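You operate a simulated robot arm through the tools that you are given. There is no shell and no other tool. Be economical: measure what you need, move in short steps, check, and stop when the job is done.

Carry out the task below with a simulated two-armed robot. There is one attempt and no reset: what you move stays moved.

JOB
Slacken and unhook the black strap, fold ring C flat, tighten the green strap.
Fine: press the button before lifting; its ratchet goes in the strap bin; the other tight strap stays tight.
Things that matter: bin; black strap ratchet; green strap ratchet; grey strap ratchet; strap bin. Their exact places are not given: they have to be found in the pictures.

It is judged by the outcome, as a careful person would: the job done as asked, and still so three seconds after it is handed in. It fails if anything else is knocked over, pushed out of place, dropped, spilled or broken. Flat cloth is picked up by pressing the open fingertips on it (5 to 10 N) and closing them slowly along it; thin cloth reads only 2 to 8 mm in the jaws.

ROBOT AND FRAMES
Two 7-joint arms with two-finger parallel grippers on one trunk, on a base that drives. Base frame: it is fixed to the floor where the robot stands at the start and does not move with it; the origin is under the middle of the robot, x ahead of it, y to its left, z up. Lengths are in mm, angles in rad, forces in N, time in s.
The left shoulder is at the start at [60, 143, 926], the right one opposite. With the tool pointing down near the work surface each hand reaches from about 300 to 740 mm from the robot's upright axis, wherever it stands, measured 20 degrees to its own side. Places, roughly: bin [700, 200, 700]. Payload 1.57 kg a hand.
Tool frame (each hand has its own): the origin (TCP) lies between the finger pads and is the grasp point; the fingertips stand 30 mm ahead of it; z points along the fingers, y is the line along which they close. Largest opening 110 mm; finger width 24, thickness 12; the body of the gripper, 48 by 112 mm, starts 78 mm behind the TCP.
Orientation is that of the tool frame in the base frame, as a unit quaternion [x, y, z, w]. With the fingers straight down and closing along the base's y, the tool's x points along the base's -x, its y along +y and its z along -z.

CONTROLS
- The arms move only by the tool play_rows. It takes "left_steps", "right_steps" or both (then of equal length, played together; a hand with none holds still); each is a list that holds one entry, the list of rows, each a list of 7 numbers: the shift along the tool's x, y, z in units of 30 mm (1.0 is 30 mm), then the turn, a rotation vector about the tool's x, y, z in units of 4 degrees (1.0 is 4 degrees), then the opening, from 0 (shut) to 1 (fully open). In form: [[[tx, ty, tz, wx, wy, wz, fingers], ...]]. A call has 1 to 10 rows; each row shifts and turns the commanded pose from where the row before left it, along the tool's axes as they then stand. A call with a number of a shift or a turn outside -1 to 1 is refused whole. Rows are played at 5 a second. More than 50 mm and 0.15 rad between two rows, or a gripper value outside its range, and nothing of the call is played. A pose out of reach is approached as far as the arm can. The call stops where the force on the tool passes 40 N (or 10 N more than at its start, if that is more) or the arm is blocked; 0.2 s more then pass. The fingers move at their own pace (about 45 mm/s each) and stop on an object; they squeeze with about 30 N. The grip force told is the motor's: it shows also when the fingers shut on nothing. Time passes only in rows, and 0.2 s behind the last, so rows that do not move let the fingers close. It gives the time, the measured TCP pose, the force on the tool (base axes), the opening and the grip force at its end, in the units of the frame above (readings bear some noise), with the torque about the TCP (base axes, N m) and any sound that the robot's microphone picked up.
- Cameras (640 x 400 px; columns grow to the right, rows downward): "scene" is now at [38, 20.9, 1526.4]; the picture's right is [0.33, -0.95, 0.00], its down [-0.79, -0.27, -0.55] and it looks along [0.52, 0.18, -0.83] (base axes); focal length 265 px, centre (320, 200). "left" rides on the left gripper at [70, -16, -141] in its tool frame; the picture's right is [0.23, 0.97, 0.00], its down [-0.86, 0.20, -0.48] and it looks along [-0.47, 0.11, 0.88] (tool axes); focal length 222 px, centre (320, 200). "right" rides on the right gripper at [70, 16, -141] in its tool frame; the picture's right is [-0.23, 0.97, 0.00], its down [-0.86, -0.20, -0.48] and it looks along [-0.47, -0.11, 0.88] (tool axes); focal length 222 px, centre (320, 200).
- snapshot(camera): a new picture of that camera. No time passes.
- lift_body(by): slides the trunk up (or, below 0, down) by that many mm; the arms and the scene camera ride with it, the base frame stays. It gives what a move gives, with no picture.
- roll_base(legs): drives the robot by 1 to 6 legs, each [ahead, left, turn to the left] in mm, mm and rad, along the robot's own axes; the way and the turn of a leg run together, so that a leg with both is an arc; at most 1500 mm and 3.142 rad a leg. The arms and the cameras ride along, it lands a little off, and it stops where it bumps. It gives what a move gives.
- head_to(pan, tilt): turns the head with the scene camera to pan (to the left, within 1.501 rad either way) and tilt (down, from -0.506 to 1.204), counted from straight ahead of the robot. It gives what a move gives.
- pixel_to_xyz(camera, pixels): for up to 12 pixels [column, row] of the newest picture of that camera ("zoom" is the newest enlarged one), the place [x, y, z] in the base frame of the surface seen there, good to about 3 mm. No time passes.
- zoom(camera, box): a new picture of the part [left, top, right, bottom] of that camera's present view, enlarged. No time passes.
- finish_job(): hands the job in; it is judged then, once.

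Go step by step. Measure first, check grasps and placings, and put right what went wrong. The budget is 80 turns and 78 pictures, counting those below and the enlarged ones. Unless the task says otherwise, let go and move clear before handing in, and close with one line.

The tools are called as a command line: name --argument value ..., lists and objects as JSON in quotes. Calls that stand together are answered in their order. play_rows: Moves the arms, as the interface text tells. Its arguments: {"type":"object","properties":{"left_steps":{"type":"array"},"right_steps":{"type":"array"}},"required":[]} The other tools are called the same way: lift_body (by) slides the trunk up or down; roll_base (legs) drives the base; head_to (pan, tilt) turns the head that bears the scene camera; snapshot (camera) takes a picture; pixel_to_xyz (camera, pixels) gives the place of the surface under pixels of a picture; zoom (camera, box) takes an enlarged picture of a part of a camera's view; finish_job () hands the job in.

At the start:

```text
clock: 0.0
left_ee_pos: [497.1, 401.6, 995.7]
left_ee_rot: [0.001, 1.0, 0.0, 0.0]
left_wrist_force: [-0.6, -0.2, 0.4]
left_wrist_torque: [-0.02, 0.01, -0.03]
left_opening: 110.2
left_finger_force: 0.0
right_ee_pos: [455.6, -76.7, 1078.9]
right_ee_rot: [-0.001, 1.0, 0.0, -0.001]
right_wrist_force: [0.0, 0.4, 0.5]
right_wrist_torque: [0.0, -0.02, 0.03]
right_opening: 110.0
right_finger_force: 0.0
trunk travel left (down, up): [-525.0, 65.0]
robot x, y, heading: [1.2, 1.3, 0.004]
head pan, tilt: [0.333, 0.984]
```

scene: 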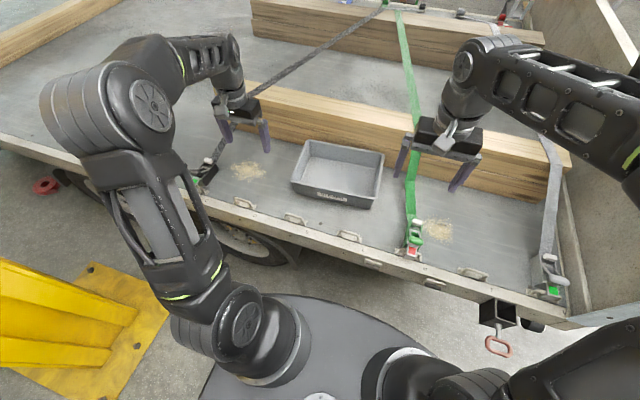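
right: 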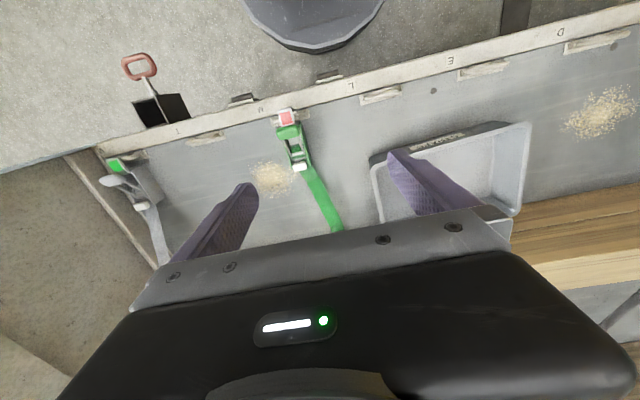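
left: 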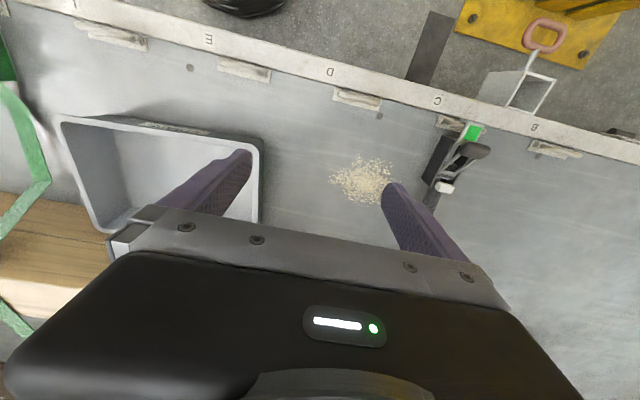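

The first pictures show the black strap ratchet near ring C (left picture ~(460,155), green flag), the green strap ratchet (red flag) and the grey one (green flag). I'll enlarge each.

zoom --camera "left" --box '[380, 60, 580, 220]'

zoom --camera "right" --box '[220, 60, 380, 220]'

zoom --camera "scene" --box '[360, 180, 600, 330]'

zoom --camera "scene" --box '[150, 100, 390, 250]'

zoom --camera "scene" --box '[320, 0, 560, 150]'

```text
2.50 times, centred on (480, 140) of left
```

zoom: 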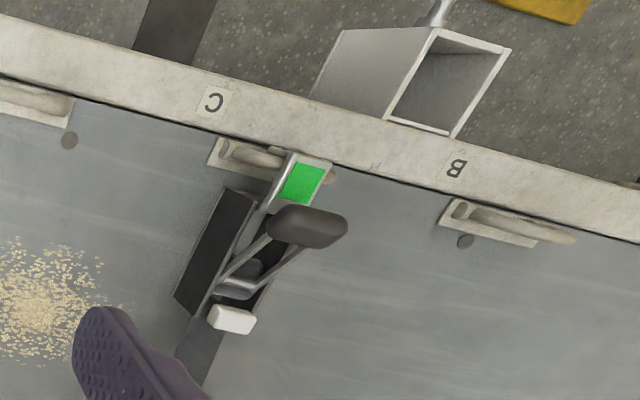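

```text
2.50 times, centred on (300, 140) of right
```

zoom: 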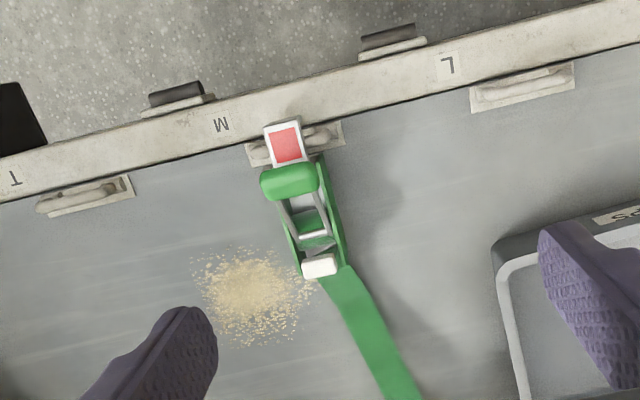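

```text
2.67 times, centred on (480, 255) of scene
```

zoom: 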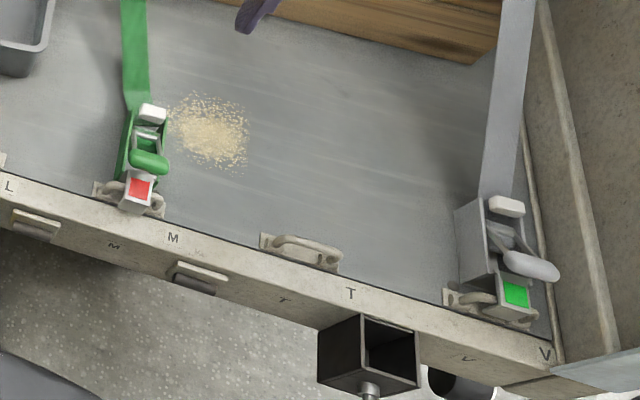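

```text
2.67 times, centred on (270, 175) of scene
```

zoom: 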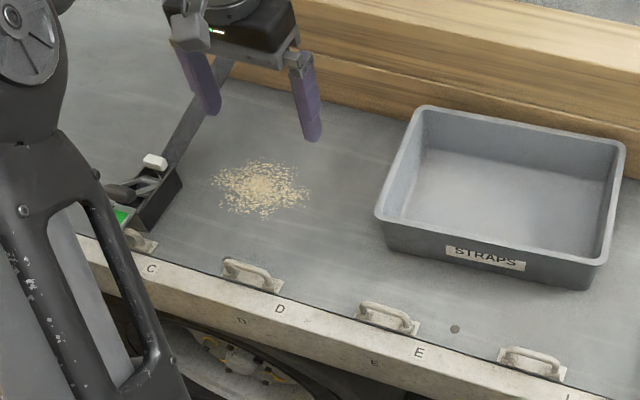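

```text
2.67 times, centred on (440, 75) of scene
```

zoom: 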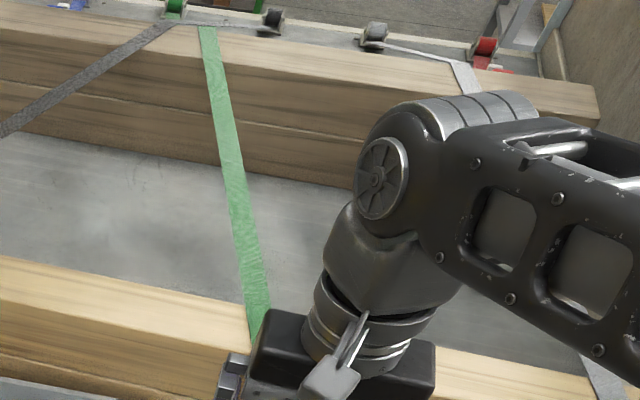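

I can see the black ratchet: white button at left picture (445,187), grip (480,151), flag (473,133), hooked in ring C at (440,123). Next I measure these and the green one.

pixel_to_xyz --camera "left" --pixels '[[445, 187], [479, 151], [473, 133], [468, 160], [440, 122], [438, 160], [530, 195], [556, 149], [358, 100], [430, 206], [437, 101], [449, 176]]'

pixel_to_xyz --camera "right" --pixels '[[300, 166], [288, 132], [287, 117], [297, 148], [304, 140], [270, 120], [316, 190], [142, 206], [110, 182], [118, 165], [445, 180], [290, 100]]'

```text
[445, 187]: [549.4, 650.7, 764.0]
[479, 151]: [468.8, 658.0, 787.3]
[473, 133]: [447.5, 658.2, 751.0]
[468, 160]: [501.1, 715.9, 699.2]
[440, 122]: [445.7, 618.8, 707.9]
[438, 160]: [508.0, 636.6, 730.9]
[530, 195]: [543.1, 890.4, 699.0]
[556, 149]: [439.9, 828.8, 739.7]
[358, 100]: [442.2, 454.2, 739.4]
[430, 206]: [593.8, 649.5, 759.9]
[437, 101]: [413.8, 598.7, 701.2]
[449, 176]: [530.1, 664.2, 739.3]
```

```text
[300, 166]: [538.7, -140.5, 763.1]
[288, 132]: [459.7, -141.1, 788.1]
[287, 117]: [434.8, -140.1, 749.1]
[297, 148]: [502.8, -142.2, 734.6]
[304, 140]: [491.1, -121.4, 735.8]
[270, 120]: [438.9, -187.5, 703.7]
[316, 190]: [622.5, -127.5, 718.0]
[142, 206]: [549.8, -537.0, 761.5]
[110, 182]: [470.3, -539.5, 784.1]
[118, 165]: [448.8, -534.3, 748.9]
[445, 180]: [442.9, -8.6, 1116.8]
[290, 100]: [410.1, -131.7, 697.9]
```

The black ratchet lies along x at y≈655 (button x≈549, z 764; grip x≈469, z 787), beyond the left hand's reach. I look at the floor to the left to see where the base can go.

head_to --pan 0.9 --tilt 0.95

snapshot --camera "scene"

pixel_to_xyz --camera "left" --pixels '[[515, 80], [545, 40], [475, 20], [590, 55], [430, 50], [525, 100]]'

```text
clock: 1.0
left_ee_pos: [496.8, 401.1, 996.4]
left_ee_rot: [0.0, 1.0, 0.0, 0.0]
left_wrist_force: [-0.9, 0.3, -0.2]
left_wrist_torque: [-0.03, -0.01, 0.01]
left_opening: 109.9
left_finger_force: 0.1
right_ee_pos: [454.7, -76.4, 1079.7]
right_ee_rot: [0.0, 1.0, -0.001, 0.0]
right_wrist_force: [-0.7, -0.1, 0.5]
right_wrist_torque: [-0.02, -0.01, -0.04]
right_opening: 109.8
right_finger_force: 0.0
trunk travel left (down, up): [-525.0, 65.0]
robot x, y, heading: [3.3, 2.2, 0.001]
head pan, tilt: [0.901, 0.949]
```

```text
69 pictures are left
```

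scene: 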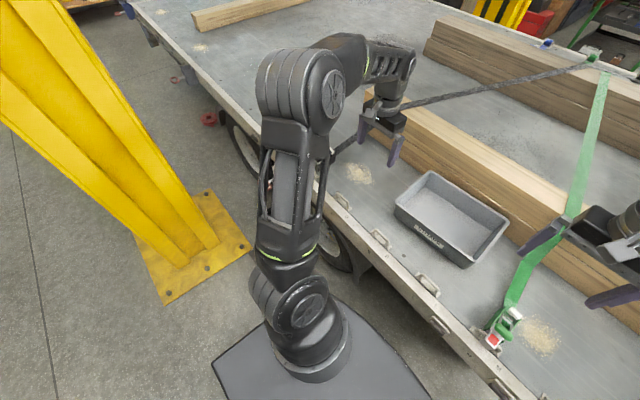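

```text
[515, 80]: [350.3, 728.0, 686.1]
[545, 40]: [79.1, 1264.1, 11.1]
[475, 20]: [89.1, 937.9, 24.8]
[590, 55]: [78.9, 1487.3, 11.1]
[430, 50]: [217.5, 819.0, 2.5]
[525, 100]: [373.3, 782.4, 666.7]
```

pixel_to_xyz --camera "scene" --pixels '[[250, 245], [165, 303], [200, 192], [218, 240], [185, 262], [225, 385], [150, 100], [215, 365], [345, 265], [320, 310], [400, 300]]'

```text
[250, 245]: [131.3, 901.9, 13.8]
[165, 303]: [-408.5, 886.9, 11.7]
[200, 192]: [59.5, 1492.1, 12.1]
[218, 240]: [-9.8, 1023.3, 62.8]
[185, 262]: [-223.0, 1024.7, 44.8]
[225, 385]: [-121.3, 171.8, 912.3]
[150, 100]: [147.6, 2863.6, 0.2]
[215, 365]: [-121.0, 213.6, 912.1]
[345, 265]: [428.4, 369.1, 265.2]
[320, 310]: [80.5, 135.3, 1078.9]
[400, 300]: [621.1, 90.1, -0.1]
```

The floor is free up to the post plate at y≈887. I drive 330 mm left so the left hand can reach the black ratchet.

roll_base --legs '[[0, 330, 0]]'

head_to --pan 0.6 --tilt 0.9

snapshot --camera "left"

snapshot --camera "scene"

```text
clock: 3.1
left_ee_pos: [496.6, 730.9, 995.5]
left_ee_rot: [-0.001, 1.0, 0.0, 0.0]
left_wrist_force: [-0.5, -0.4, 0.6]
left_wrist_torque: [-0.04, 0.03, 0.0]
left_opening: 109.9
left_finger_force: 0.1
right_ee_pos: [453.6, 252.1, 1080.6]
right_ee_rot: [0.0, 1.0, 0.0, 0.0]
right_wrist_force: [-0.2, 0.7, -1.0]
right_wrist_torque: [-0.03, -0.01, -0.02]
right_opening: 109.9
right_finger_force: 0.1
trunk travel left (down, up): [-525.0, 65.0]
robot x, y, heading: [-1.6, 326.9, 0.002]
head pan, tilt: [0.901, 0.949]
```

```text
clock: 4.0
left_ee_pos: [496.4, 730.2, 997.4]
left_ee_rot: [-0.001, 1.0, 0.0, 0.001]
left_wrist_force: [0.3, 0.2, 0.5]
left_wrist_torque: [0.0, -0.01, 0.02]
left_opening: 109.9
left_finger_force: 0.0
right_ee_pos: [454.8, 251.3, 1080.4]
right_ee_rot: [0.0, 1.0, 0.0, 0.0]
right_wrist_force: [0.0, 0.1, 0.3]
right_wrist_torque: [0.03, 0.0, -0.02]
right_opening: 109.8
right_finger_force: 0.1
trunk travel left (down, up): [-525.0, 65.0]
robot x, y, heading: [1.1, 327.7, 0.001]
head pan, tilt: [0.6, 0.901]
```

```text
68 pictures are left
```

left: 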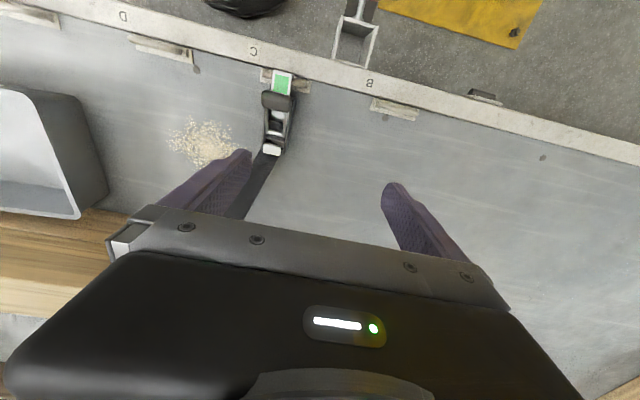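

```text
67 pictures are left
```

scene: 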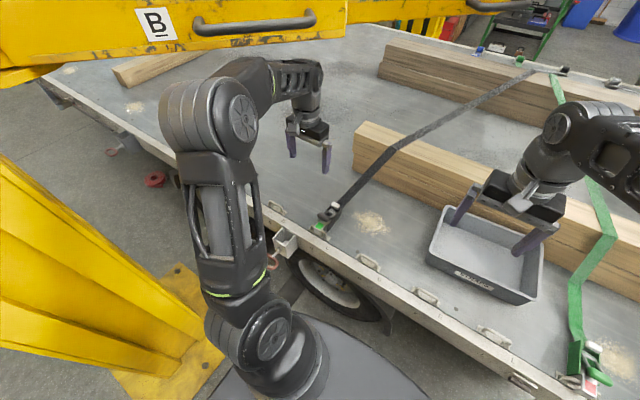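

The base arrived. I enlarge the black ratchet from both cameras and check where the yellow beam is.

pixel_to_xyz --camera "scene" --pixels '[[100, 40], [155, 25], [250, 25], [340, 25], [60, 240]]'

zoom --camera "left" --box '[200, 30, 360, 190]'

zoom --camera "scene" --box '[270, 160, 390, 280]'

```text
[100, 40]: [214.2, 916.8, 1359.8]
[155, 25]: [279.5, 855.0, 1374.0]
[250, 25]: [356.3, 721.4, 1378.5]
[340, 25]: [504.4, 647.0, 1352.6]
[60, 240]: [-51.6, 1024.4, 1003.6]
```

```text
2.50 times, centred on (280, 110) of left
```

zoom: 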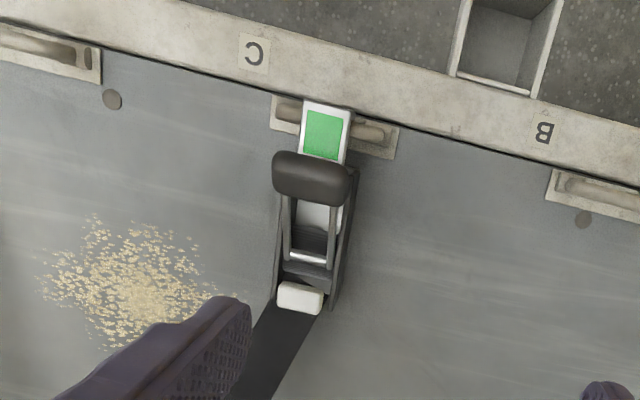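

```text
3.33 times, centred on (330, 220) of scene
```

zoom: 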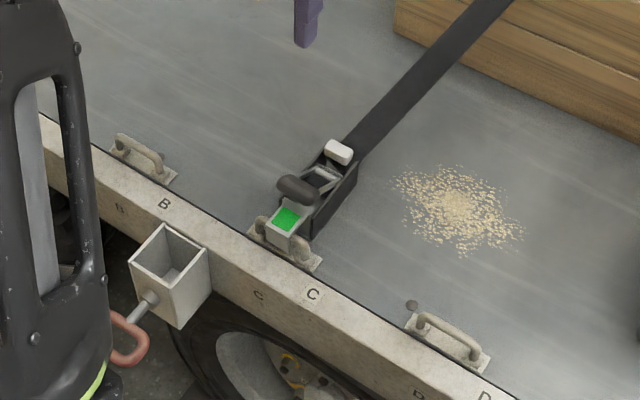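

The beam (z≈1360) is above the arm. I re-measure button (272,149), grip (278,101), flag and ring in the left picture before approaching.

pixel_to_xyz --camera "left" --pixels '[[272, 149], [266, 149], [279, 149], [278, 101], [264, 100], [291, 103], [281, 84], [276, 130], [264, 75], [302, 85], [276, 116], [255, 190]]'

zoom --camera "left" --box '[240, 60, 320, 160]'

```text
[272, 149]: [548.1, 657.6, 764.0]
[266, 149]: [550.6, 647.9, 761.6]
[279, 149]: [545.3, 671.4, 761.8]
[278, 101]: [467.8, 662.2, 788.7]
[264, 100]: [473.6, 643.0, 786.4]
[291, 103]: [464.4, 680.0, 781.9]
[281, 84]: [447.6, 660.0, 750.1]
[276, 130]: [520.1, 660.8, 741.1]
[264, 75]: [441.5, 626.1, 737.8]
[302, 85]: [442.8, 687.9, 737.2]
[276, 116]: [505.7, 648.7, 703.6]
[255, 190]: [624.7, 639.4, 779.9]
```

```text
4.00 times, centred on (280, 110) of left
```

zoom: 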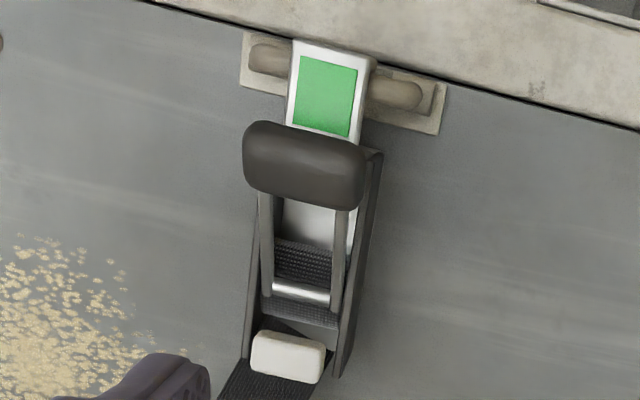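

Axle at about (520,661,741), grip at (469,661,~778), button (548,659,764). I move above the button with the left fingers shut.

play_rows --left_steps '[[[-0.29, -0.4, 0.9, 0, 0, 0, 0], [-0.29, -0.4, 0.9, 0, 0, 0, 0], [-0.29, -0.4, 0.9, 0, 0, 0, 0], [-0.29, -0.4, 0.9, 0, 0, 0, 0], [-0.29, -0.4, 0.9, 0, 0, 0, 0], [-0.29, -0.4, 0.9, 0, 0, 0, 0], [0, 0, 0, 0, 0, 0, 0]]]'

snapshot --camera "left"

```text
clock: 5.5
left_ee_pos: [548.2, 657.7, 835.8]
left_ee_rot: [0.0, 1.0, 0.001, 0.0]
left_wrist_force: [0.8, 0.8, 0.0]
left_wrist_torque: [-0.02, 0.01, 0.02]
left_opening: 0.1
left_finger_force: 17.7
right_ee_pos: [454.3, 251.1, 1080.6]
right_ee_rot: [0.0, 1.0, 0.0, 0.0]
right_wrist_force: [-0.4, 0.6, 0.2]
right_wrist_torque: [0.01, 0.04, 0.03]
right_opening: 109.8
right_finger_force: 0.0
trunk travel left (down, up): [-525.0, 65.0]
robot x, y, heading: [-2.6, 327.7, 0.001]
head pan, tilt: [0.6, 0.901]
```

```text
63 pictures are left
```

left: 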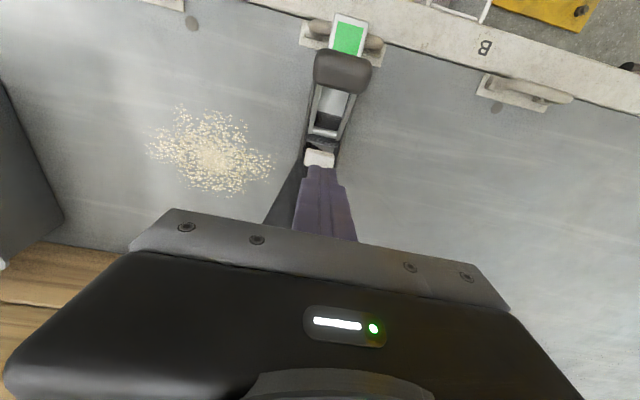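

The closed tips (320,170) are above the button (319,158). I lower slowly onto it, in small steps at the end.

play_rows --left_steps '[[[0, 0, 0.6, 0, 0, 0, 0], [0, 0, 0.6, 0, 0, 0, 0], [0, 0, 0.1, 0, 0, 0, 0], [0, 0, 0.1, 0, 0, 0, 0], [0, 0, 0.1, 0, 0, 0, 0]]]'

```text
clock: 6.8
left_ee_pos: [546.8, 657.5, 789.5]
left_ee_rot: [0.0, 1.0, 0.001, 0.001]
left_wrist_force: [-1.4, -1.1, 1.8]
left_wrist_torque: [-0.04, 0.02, -0.03]
left_opening: 0.0
left_finger_force: 21.4
right_ee_pos: [453.0, 251.3, 1079.5]
right_ee_rot: [0.0, 1.0, 0.001, 0.0]
right_wrist_force: [-0.5, 0.7, -0.1]
right_wrist_torque: [-0.01, 0.01, 0.01]
right_opening: 109.9
right_finger_force: 0.0
trunk travel left (down, up): [-525.0, 65.0]
robot x, y, heading: [0.4, 324.8, -0.002]
head pan, tilt: [0.6, 0.901]
```

play_rows --left_steps '[[[0, 0, 0.1, 0, 0, 0, 0], [0, 0, 0.1, 0, 0, 0, 0], [0, 0, 0, 0, 0, 0, 0]]]'

zoom --camera "left" --box '[260, 20, 420, 220]'

```text
clock: 7.5
left_ee_pos: [547.5, 658.1, 783.8]
left_ee_rot: [-0.001, 1.0, 0.001, 0.002]
left_wrist_force: [-2.7, 1.2, 13.6]
left_wrist_torque: [0.02, 0.04, 0.0]
left_opening: 0.0
left_finger_force: 21.4
right_ee_pos: [453.2, 252.4, 1081.0]
right_ee_rot: [0.0, 1.0, 0.0, 0.001]
right_wrist_force: [0.7, 0.0, -0.6]
right_wrist_torque: [0.03, 0.0, 0.01]
right_opening: 109.9
right_finger_force: 0.1
trunk travel left (down, up): [-525.0, 65.0]
robot x, y, heading: [-2.7, 332.7, 0.002]
head pan, tilt: [0.6, 0.901]
heard: click
```

```text
2.00 times, centred on (340, 120) of left
```

zoom: 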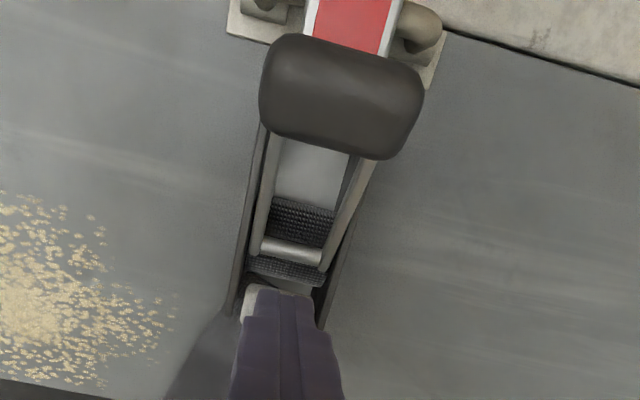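

A click was heard and the flag (175% zoom at (350,20)) turned red: the black strap is slack. I back off up and look at the hook.

play_rows --left_steps '[[[0, 0, -0.9, 0, 0, 0, 0], [0, 0, -0.9, 0, 0, 0, 0], [-0.3, 0, -0.9, 0, 0, 0, 0.5], [-0.3, 0, -0.9, 0, 0, 0, 1], [0, 0, 0, 0, 0, 0, 1]]]'

zoom --camera "left" --box '[260, 0, 420, 160]'

zoom --camera "scene" --box '[280, 170, 380, 270]'

```text
clock: 8.8
left_ee_pos: [567.8, 656.9, 891.6]
left_ee_rot: [-0.001, 1.0, 0.0, 0.0]
left_wrist_force: [0.1, -0.4, 0.0]
left_wrist_torque: [0.0, 0.04, -0.01]
left_opening: 66.0
left_finger_force: 0.1
right_ee_pos: [455.0, 252.0, 1080.5]
right_ee_rot: [-0.001, 1.0, 0.0, 0.001]
right_wrist_force: [-0.5, 0.6, -0.7]
right_wrist_torque: [-0.03, 0.01, -0.05]
right_opening: 110.1
right_finger_force: 0.1
trunk travel left (down, up): [-525.0, 65.0]
robot x, y, heading: [-0.9, 326.8, 0.002]
head pan, tilt: [0.6, 0.901]
```

```text
2.50 times, centred on (340, 80) of left
```

zoom: 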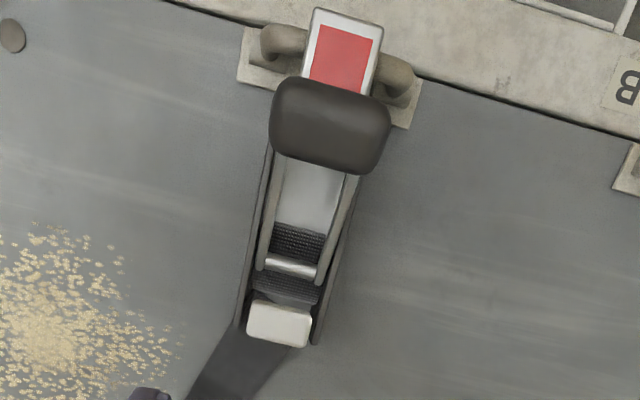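

```text
4.00 times, centred on (330, 220) of scene
```

zoom: 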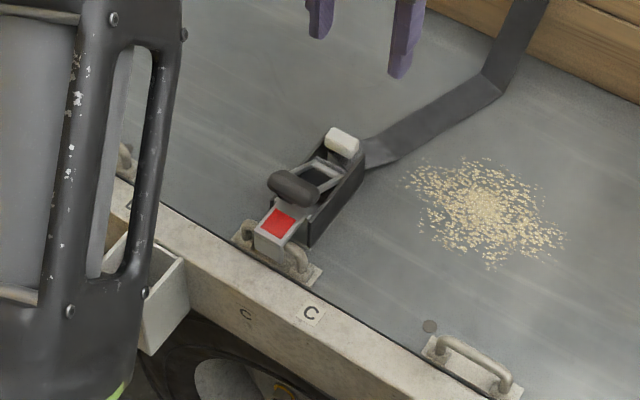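

The strap now lies slack. I measure the ratchet's side plates for a grasp across its body.

zoom --camera "left" --box '[280, 0, 400, 150]'

pixel_to_xyz --camera "left" --pixels '[[325, 130], [311, 110], [340, 112], [318, 80], [350, 90], [336, 136], [307, 132], [328, 106], [336, 50], [349, 21], [332, 81], [360, 24]]'

```text
2.67 times, centred on (340, 75) of left
```

zoom: 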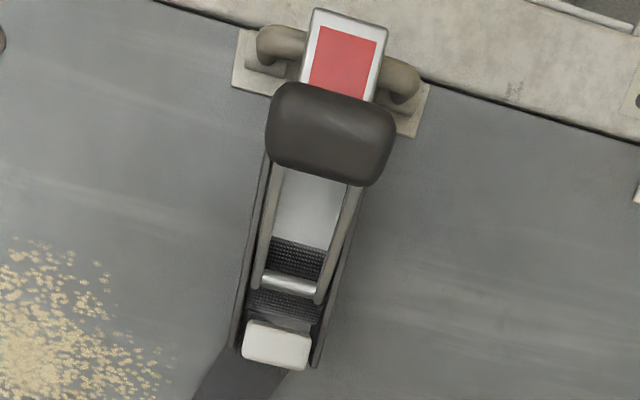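

```text
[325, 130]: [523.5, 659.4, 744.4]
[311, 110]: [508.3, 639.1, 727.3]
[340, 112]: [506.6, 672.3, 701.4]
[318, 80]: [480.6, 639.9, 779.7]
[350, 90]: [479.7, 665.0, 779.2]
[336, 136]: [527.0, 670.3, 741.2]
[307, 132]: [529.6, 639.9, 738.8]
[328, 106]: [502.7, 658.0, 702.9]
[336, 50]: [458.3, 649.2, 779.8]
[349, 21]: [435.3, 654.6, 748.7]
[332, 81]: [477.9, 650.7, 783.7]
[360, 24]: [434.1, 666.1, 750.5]
```

Body spans y≈638–680 with the top at z≈740; I'll grasp it across at (514,659) with tips just above the deck.

play_rows --left_steps '[[[0.9, 0.03, 0.2, 0, 0, 0, 0.9], [0.9, 0.03, 0.4, 0, 0, 0, 0.9], [0, 0, 0.9, 0, 0, 0, 0.9], [0, 0, 0.9, 0, 0, 0, 0.9], [0, 0, 0.9, 0, 0, 0, 0.9], [0, 0, 0.9, 0, 0, 0, 0.9], [0, 0, 0.6, 0, 0, 0, 0.9], [0, 0, 0.2, 0, 0, 0, 0.9], [0, 0, 0, 0, 0, 0, 0.9]]]'

snapshot --camera "left"

```text
clock: 10.8
left_ee_pos: [512.7, 659.7, 741.1]
left_ee_rot: [0.0, 1.0, 0.0, 0.001]
left_wrist_force: [0.4, 0.2, 0.5]
left_wrist_torque: [-0.02, 0.04, -0.02]
left_opening: 98.9
left_finger_force: 0.1
right_ee_pos: [456.2, 252.2, 1080.6]
right_ee_rot: [0.0, 1.0, 0.0, 0.0]
right_wrist_force: [-0.8, -0.5, 0.2]
right_wrist_torque: [0.0, 0.01, -0.03]
right_opening: 110.1
right_finger_force: 0.1
trunk travel left (down, up): [-525.0, 65.0]
robot x, y, heading: [1.7, 327.0, 0.001]
head pan, tilt: [0.6, 0.901]
```

```text
58 pictures are left
```

left: 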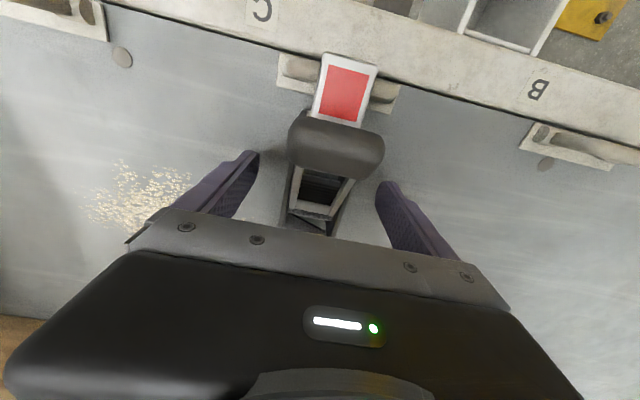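

The fingers straddle the body well. I close.

play_rows --left_steps '[[[0, 0, 0.05, 0, 0, 0, 0.5], [0, 0, 0, 0, 0, 0, 0.3], [0, 0, 0, 0, 0, 0, 0.2], [0, 0, 0, 0, 0, 0, 0.1], [0, 0, 0, 0, 0, 0, 0], [0, 0, 0, 0, 0, 0, 0]]]'

```text
clock: 12.2
left_ee_pos: [512.3, 660.1, 740.9]
left_ee_rot: [0.0, 1.0, 0.001, 0.0]
left_wrist_force: [0.2, -1.3, 0.7]
left_wrist_torque: [-0.11, -0.06, 0.0]
left_opening: 44.6
left_finger_force: 30.2
right_ee_pos: [454.7, 252.0, 1080.0]
right_ee_rot: [0.0, 1.0, -0.001, 0.0]
right_wrist_force: [0.0, 0.1, 0.2]
right_wrist_torque: [0.0, 0.02, 0.02]
right_opening: 109.9
right_finger_force: 0.1
trunk travel left (down, up): [-525.0, 65.0]
robot x, y, heading: [1.5, 329.7, -0.001]
head pan, tilt: [0.6, 0.901]
```

Held at 44.6 mm wide. I lift gently, watching the force.

play_rows --left_steps '[[[0, 0, -0.2, 0, 0, 0, 0], [0, 0, -0.2, 0, 0, 0, 0], [0, 0, -0.2, 0, 0, 0, 0], [0, 0, 0, 0, 0, 0, 0]]]'

zoom --camera "left" --box '[220, 20, 460, 240]'

zoom --camera "scene" --box '[280, 170, 380, 270]'

```text
clock: 13.2
left_ee_pos: [513.1, 659.8, 758.2]
left_ee_rot: [0.001, 1.0, 0.0, 0.0]
left_wrist_force: [-3.6, 0.0, -4.5]
left_wrist_torque: [0.01, 0.01, -0.05]
left_opening: 44.4
left_finger_force: 29.7
right_ee_pos: [455.3, 252.2, 1079.6]
right_ee_rot: [0.0, 1.0, 0.001, 0.0]
right_wrist_force: [0.0, 0.5, 0.2]
right_wrist_torque: [0.04, -0.01, -0.03]
right_opening: 110.0
right_finger_force: 0.0
trunk travel left (down, up): [-525.0, 65.0]
robot x, y, heading: [-1.4, 328.7, -0.004]
head pan, tilt: [0.6, 0.901]
```

```text
1.82 times, centred on (340, 130) of left
```

zoom: 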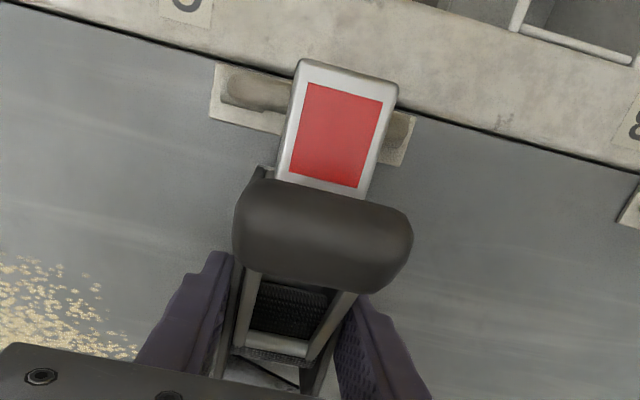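

```text
4.00 times, centred on (330, 220) of scene
```

zoom: 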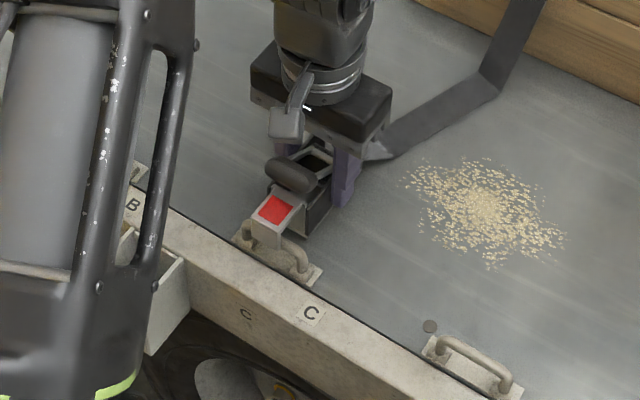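

It rises freely (≈4.5 N of weight) off the ring. I keep lifting straight up to clear it.

play_rows --left_steps '[[[0, 0, -0.4, 0, 0, 0, 0], [0, 0, -0.4, 0, 0, 0, 0], [0, 0, -0.4, 0, 0, 0, 0], [0, 0, -0.5, 0, 0, 0, 0], [0, 0, -0.5, 0, 0, 0, 0], [0, 0, -0.5, 0, 0, 0, 0], [0, 0, 0, 0, 0, 0, 0]]]'

snapshot --camera "scene"

snapshot --camera "left"

```text
clock: 14.8
left_ee_pos: [514.6, 659.5, 838.3]
left_ee_rot: [0.0, 1.0, 0.0, 0.001]
left_wrist_force: [-0.1, 0.0, -3.2]
left_wrist_torque: [0.02, -0.03, 0.0]
left_opening: 44.7
left_finger_force: 30.0
right_ee_pos: [455.6, 252.5, 1079.5]
right_ee_rot: [0.0, 1.0, 0.0, 0.0]
right_wrist_force: [-0.5, -0.2, -0.1]
right_wrist_torque: [0.0, -0.01, 0.0]
right_opening: 110.2
right_finger_force: 0.0
trunk travel left (down, up): [-525.0, 65.0]
robot x, y, heading: [1.5, 329.1, -0.001]
head pan, tilt: [0.6, 0.901]
```

```text
55 pictures are left
```

scene: 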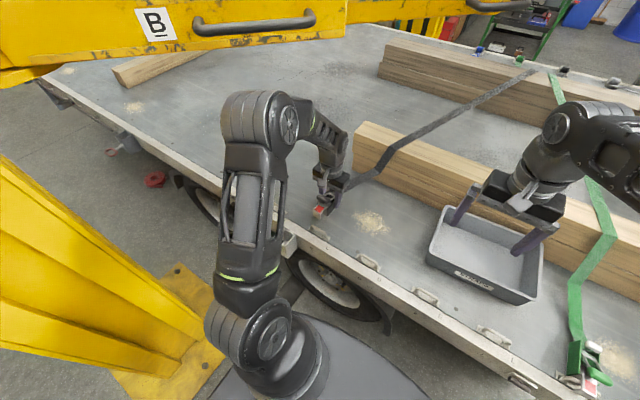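

```text
54 pictures are left
```

left: 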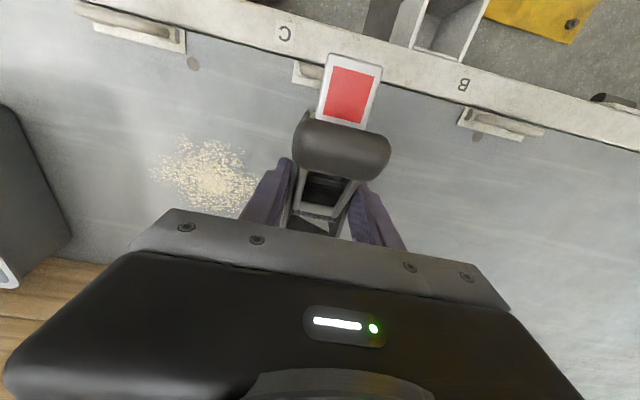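

The ratchet is unhooked. I measure the bin's rim and floor in the scene picture.

pixel_to_xyz --camera "scene" --pixels '[[446, 207], [428, 263], [526, 302], [470, 240], [500, 265], [470, 285], [455, 275], [543, 260], [380, 170], [420, 130]]'

snapshot --camera "right"

```text
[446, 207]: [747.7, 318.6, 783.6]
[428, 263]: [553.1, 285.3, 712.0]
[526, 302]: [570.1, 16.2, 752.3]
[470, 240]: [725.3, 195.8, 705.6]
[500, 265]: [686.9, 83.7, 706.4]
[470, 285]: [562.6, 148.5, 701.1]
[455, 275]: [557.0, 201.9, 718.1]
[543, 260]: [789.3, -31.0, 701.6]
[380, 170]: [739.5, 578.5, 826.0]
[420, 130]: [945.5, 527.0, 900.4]
```

```text
53 pictures are left
```

right: 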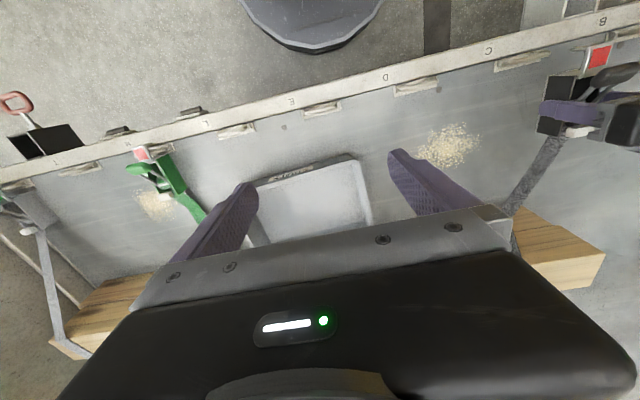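

Bin spans about x 560–770, y 20–310, rim z≈784, floor ≈706. I raise the ratchet a little and drive 240 mm right so that the left hand can reach the bin's middle.

play_rows --left_steps '[[[0, 0, -0.7, 0, 0, 0, 0], [0, 0, -0.7, 0, 0, 0, 0], [0, 0, -0.7, 0, 0, 0, 0], [0, 0, -0.7, 0, 0, 0, 0]]]'

roll_base --legs '[[0, -240, 0]]'

snapshot --camera "left"

snapshot --camera "scene"

```text
clock: 15.8
left_ee_pos: [513.1, 660.0, 924.6]
left_ee_rot: [0.0, 1.0, -0.001, 0.0]
left_wrist_force: [0.1, 0.3, -3.1]
left_wrist_torque: [0.03, -0.02, -0.03]
left_opening: 44.8
left_finger_force: 30.0
right_ee_pos: [454.9, 250.6, 1079.9]
right_ee_rot: [0.0, 1.0, 0.0, 0.0]
right_wrist_force: [-0.1, -0.3, 0.2]
right_wrist_torque: [0.02, -0.03, 0.01]
right_opening: 109.8
right_finger_force: 0.1
trunk travel left (down, up): [-525.0, 65.0]
robot x, y, heading: [-3.7, 328.5, 0.001]
head pan, tilt: [0.6, 0.901]
```

```text
clock: 17.5
left_ee_pos: [514.1, 421.5, 924.4]
left_ee_rot: [-0.001, 1.0, -0.001, 0.0]
left_wrist_force: [-0.9, -0.4, -1.9]
left_wrist_torque: [0.06, -0.01, -0.03]
left_opening: 44.7
left_finger_force: 29.9
right_ee_pos: [454.2, 13.1, 1079.8]
right_ee_rot: [-0.001, 1.0, 0.0, 0.001]
right_wrist_force: [-0.4, -0.3, 0.2]
right_wrist_torque: [0.01, 0.01, -0.01]
right_opening: 110.1
right_finger_force: 0.1
trunk travel left (down, up): [-525.0, 65.0]
robot x, y, heading: [-2.7, 89.1, -0.004]
head pan, tilt: [0.6, 0.901]
```

```text
52 pictures are left
```

left: 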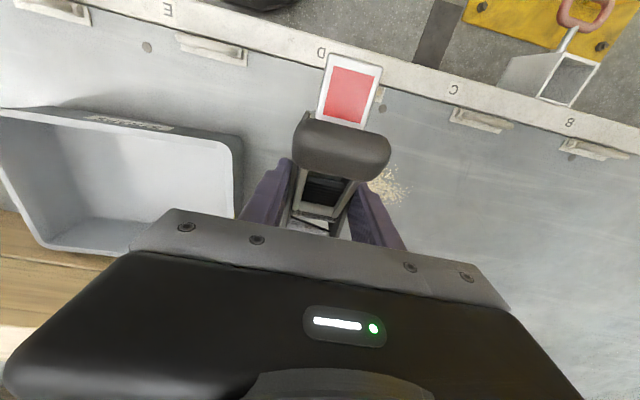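

```text
51 pictures are left
```

scene: 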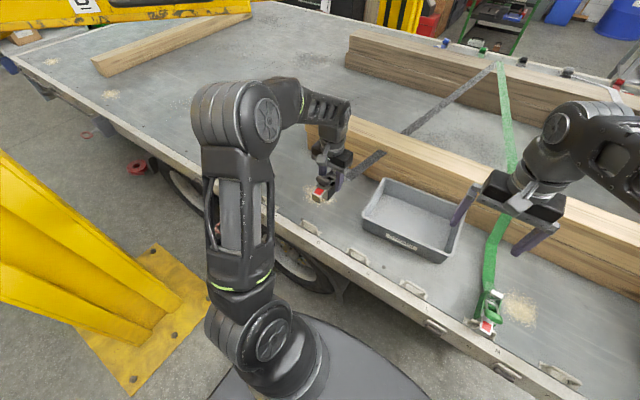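

The ratchet hangs next to the bin. I re-measure the rim and floor of the bin.

pixel_to_xyz --camera "scene" --pixels '[[382, 180], [364, 221], [446, 258], [464, 205], [405, 210], [430, 230], [395, 200], [410, 195]]'

pixel_to_xyz --camera "left" --pixels '[[238, 138], [10, 112], [60, 240], [120, 170], [80, 200], [190, 200]]'

```text
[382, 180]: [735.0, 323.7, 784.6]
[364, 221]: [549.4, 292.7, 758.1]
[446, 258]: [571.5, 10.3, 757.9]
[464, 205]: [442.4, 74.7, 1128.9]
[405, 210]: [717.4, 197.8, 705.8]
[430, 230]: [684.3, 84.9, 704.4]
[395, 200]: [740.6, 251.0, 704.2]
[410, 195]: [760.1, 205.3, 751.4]
```

```text
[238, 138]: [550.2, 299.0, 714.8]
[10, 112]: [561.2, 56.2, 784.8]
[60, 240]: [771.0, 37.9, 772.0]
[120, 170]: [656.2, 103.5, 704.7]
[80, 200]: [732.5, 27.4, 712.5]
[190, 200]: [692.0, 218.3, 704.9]
```

Bin interior is about x 575–740, y 30–300. I carry the ratchet above it to (675,185), well over the rim.

play_rows --left_steps '[[[-0.54, -0.79, 0, 0, 0, 0, 0], [-0.54, -0.79, 0, 0, 0, 0, 0], [-0.54, -0.79, 0, 0, 0, 0, 0], [-0.54, -0.79, 0, 0, 0, 0, 0], [-0.54, -0.79, 0, 0, 0, 0, 0], [-0.54, -0.79, 0, 0, 0, 0, 0], [-0.54, -0.79, 0, 0, 0, 0, 0], [-0.54, -0.79, 0, 0, 0, 0, 0], [-0.54, -0.79, 0, 0, 0, 0, 0], [-0.54, -0.79, 0, 0, 0, 0, 0]]]'

snapshot --camera "left"

snapshot --camera "scene"

```text
clock: 19.7
left_ee_pos: [677.2, 183.4, 923.7]
left_ee_rot: [0.0, 1.0, 0.0, 0.0]
left_wrist_force: [0.4, 1.0, -2.3]
left_wrist_torque: [-0.02, 0.01, 0.02]
left_opening: 44.8
left_finger_force: 30.1
right_ee_pos: [454.8, 11.9, 1080.2]
right_ee_rot: [-0.001, 1.0, 0.0, 0.0]
right_wrist_force: [0.4, -0.8, -0.5]
right_wrist_torque: [0.03, 0.04, 0.02]
right_opening: 109.7
right_finger_force: 0.0
trunk travel left (down, up): [-525.0, 65.0]
robot x, y, heading: [-1.3, 89.6, -0.003]
head pan, tilt: [0.6, 0.901]
```

```text
50 pictures are left
```

left: 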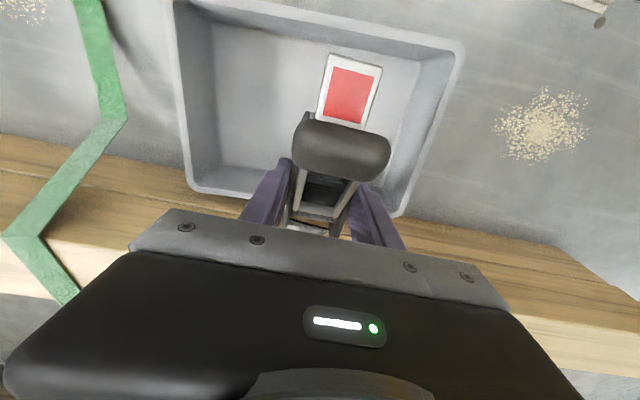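

```text
49 pictures are left
```

scene: 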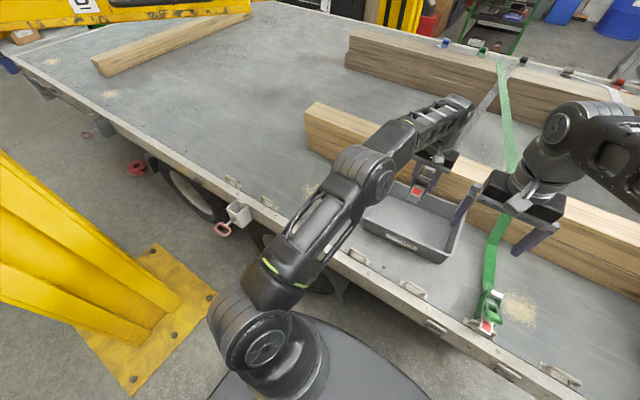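

It is centred over the bin. I lower it to just above the bin floor, then release.

play_rows --left_steps '[[[0.2, 0, 0.8, 0, 0, 0, 0], [0, 0, 0.9, 0, 0, 0, 0], [0, 0, 0.9, 0, 0, 0, 0], [0, 0, 0.9, 0, 0, 0, 0], [0, 0, 0.9, 0, 0, 0, 0], [0, 0, 0.8, 0, 0, 0, 0], [0, 0, 0.4, 0, 0, 0, 0], [0, 0, 0, 0, 0, 0, 0]]]'

snapshot --camera "left"

```text
clock: 21.5
left_ee_pos: [671.8, 187.2, 754.9]
left_ee_rot: [-0.001, 1.0, 0.0, -0.001]
left_wrist_force: [0.3, -0.3, -4.1]
left_wrist_torque: [-0.02, -0.02, -0.03]
left_opening: 44.9
left_finger_force: 29.6
right_ee_pos: [455.4, 12.9, 1080.1]
right_ee_rot: [-0.001, 1.0, -0.001, -0.001]
right_wrist_force: [0.6, 0.1, -0.4]
right_wrist_torque: [-0.01, -0.08, -0.03]
right_opening: 110.0
right_finger_force: 0.0
trunk travel left (down, up): [-525.0, 65.0]
robot x, y, heading: [-0.8, 87.0, 0.006]
head pan, tilt: [0.6, 0.901]
```

```text
48 pictures are left
```

left: 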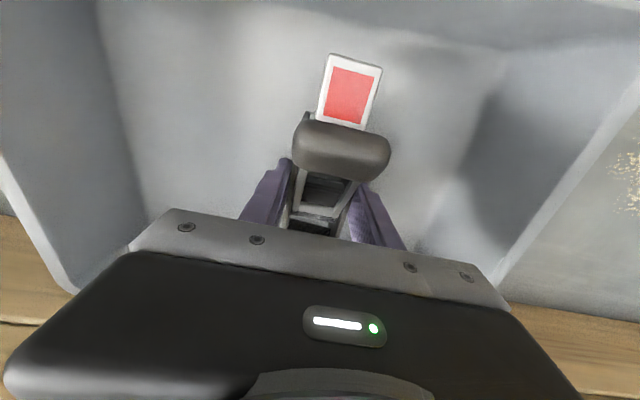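

Well inside the bin, a few mm above its floor. I lower until contact and open.

play_rows --left_steps '[[[0, 0, 0.1, 0, 0, 0, 0], [0, 0, 0.1, 0, 0, 0, 0], [0, 0, 0.05, 0, 0, 0, 0], [0, 0, 0, 0, 0, 0, 0.5], [0, 0, 0, 0, 0, 0, 0.7], [0, 0, 0, 0, 0, 0, 0.7], [0, 0, -0.6, 0, 0, 0, 0.7], [0, 0, -0.9, 0, 0, 0, 0.7], [0, 0, -0.9, 0, 0, 0, 0.7], [0, 0, -0.9, 0, 0, 0, 0.7]]]'

snapshot --camera "left"

```text
clock: 23.7
left_ee_pos: [669.3, 185.7, 847.7]
left_ee_rot: [-0.001, 1.0, 0.0, 0.0]
left_wrist_force: [-0.3, 0.7, 0.0]
left_wrist_torque: [0.0, 0.0, -0.02]
left_opening: 77.1
left_finger_force: 0.1
right_ee_pos: [455.0, 13.1, 1080.3]
right_ee_rot: [-0.001, 1.0, 0.0, 0.0]
right_wrist_force: [-0.4, -0.4, 0.1]
right_wrist_torque: [0.06, -0.05, 0.03]
right_opening: 110.2
right_finger_force: 0.1
trunk travel left (down, up): [-525.0, 65.0]
robot x, y, heading: [0.0, 88.4, 0.006]
head pan, tilt: [0.6, 0.901]
```

```text
47 pictures are left
```

left: 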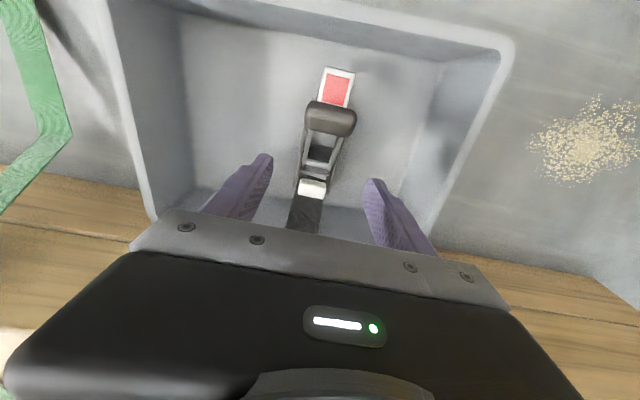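

The ratchet rests in the bin, released. I retreat up and back the way I came, then drive left to ring C.

play_rows --left_steps '[[[0, 0, -0.9, 0, 0, 0, 0.5], [0, 0, -0.9, 0, 0, 0, 0.3], [0.54, 0.79, -0.9, 0, 0, 0, 0], [0.54, 0.79, 0, 0, 0, 0, 0], [0.54, 0.79, 0, 0, 0, 0, 0], [0.54, 0.79, 0, 0, 0, 0, 0], [0.54, 0.79, 0, 0, 0, 0, 0], [0.54, 0.79, 0, 0, 0, 0, 0], [0.54, 0.79, 0, 0, 0, 0, 0], [0.54, 0.79, 0, 0, 0, 0, 0]]]'

roll_base --legs '[[0, 240, 0]]'

zoom --camera "left" --box '[200, 0, 480, 180]'

zoom --camera "scene" --box '[250, 130, 550, 320]'

```text
clock: 25.9
left_ee_pos: [540.2, 375.2, 927.2]
left_ee_rot: [0.0, 1.0, 0.0, 0.0]
left_wrist_force: [-0.3, 0.7, 0.0]
left_wrist_torque: [0.01, -0.03, 0.03]
left_opening: 0.1
left_finger_force: 21.4
right_ee_pos: [454.5, 14.4, 1080.0]
right_ee_rot: [-0.001, 1.0, 0.0, -0.001]
right_wrist_force: [-1.2, 1.3, 0.3]
right_wrist_torque: [-0.02, -0.01, -0.01]
right_opening: 110.1
right_finger_force: 0.0
trunk travel left (down, up): [-525.0, 65.0]
robot x, y, heading: [-0.6, 90.8, 0.004]
head pan, tilt: [0.6, 0.901]
```

```text
clock: 27.7
left_ee_pos: [543.0, 614.6, 927.6]
left_ee_rot: [0.002, 1.0, -0.001, 0.0]
left_wrist_force: [0.4, 0.4, 0.2]
left_wrist_torque: [-0.02, 0.02, -0.03]
left_opening: 0.0
left_finger_force: 21.7
right_ee_pos: [454.7, 254.0, 1080.1]
right_ee_rot: [0.002, 1.0, 0.0, 0.0]
right_wrist_force: [0.5, -0.2, 0.5]
right_wrist_torque: [-0.05, 0.02, 0.02]
right_opening: 109.9
right_finger_force: 0.1
trunk travel left (down, up): [-525.0, 65.0]
robot x, y, heading: [-0.3, 333.1, -0.006]
head pan, tilt: [0.6, 0.901]
```

```text
2.22 times, centred on (340, 90) of left
```

zoom: 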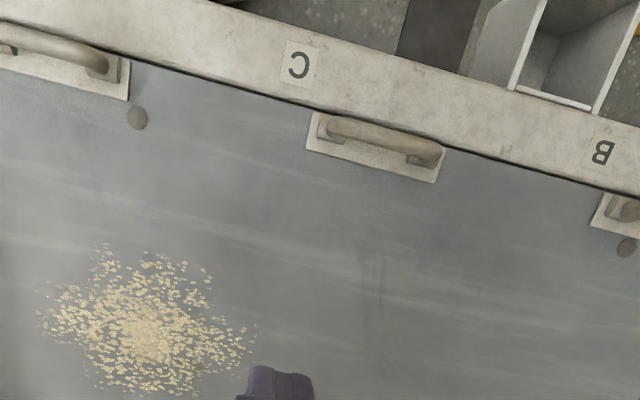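

```text
2.11 times, centred on (400, 225) of scene
```

zoom: 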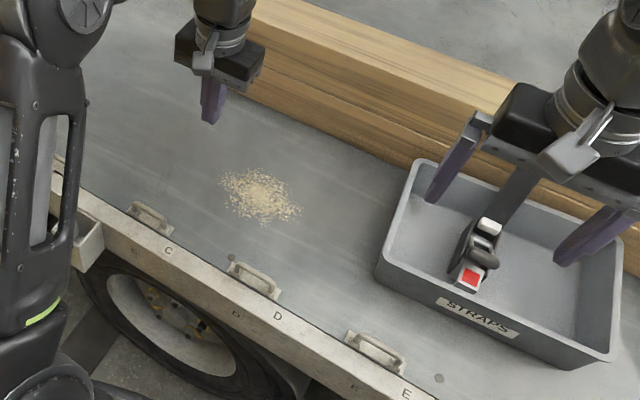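

Ring C is free and upright (zoom (385,140)). I measure its loop and base plate.

pixel_to_xyz --camera "left" --pixels '[[369, 63], [346, 56], [389, 68], [365, 74], [336, 66], [391, 80], [344, 60], [385, 73], [370, 60], [380, 50], [360, 90], [248, 53]]'

zoom --camera "left" --box '[320, 30, 410, 100]'

zoom --camera "scene" --box '[295, 215, 385, 275]'

```text
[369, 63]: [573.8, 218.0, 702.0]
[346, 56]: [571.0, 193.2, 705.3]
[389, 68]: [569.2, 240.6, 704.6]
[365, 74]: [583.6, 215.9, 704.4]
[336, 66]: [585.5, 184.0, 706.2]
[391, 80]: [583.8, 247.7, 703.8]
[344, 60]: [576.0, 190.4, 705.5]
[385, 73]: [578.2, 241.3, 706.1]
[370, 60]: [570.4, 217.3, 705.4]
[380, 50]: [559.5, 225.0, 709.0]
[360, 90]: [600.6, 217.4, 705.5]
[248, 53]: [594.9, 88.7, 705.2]
```

```text
5.71 times, centred on (365, 65) of left
```

zoom: 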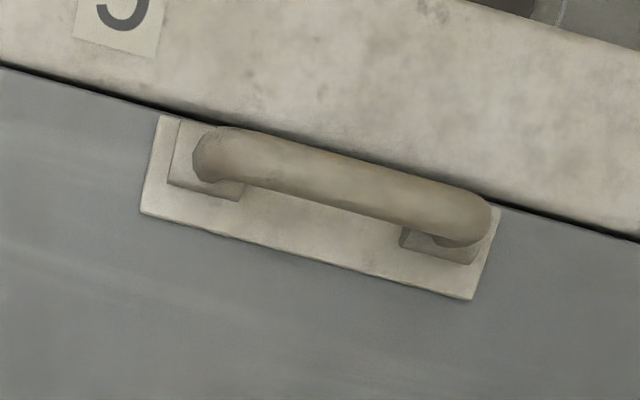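

```text
6.67 times, centred on (340, 245) of scene
```

zoom: 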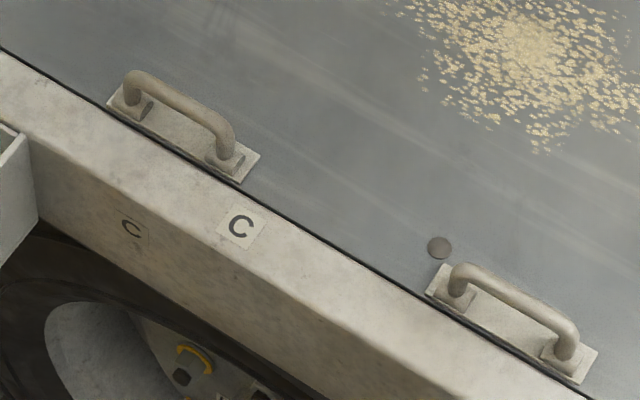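

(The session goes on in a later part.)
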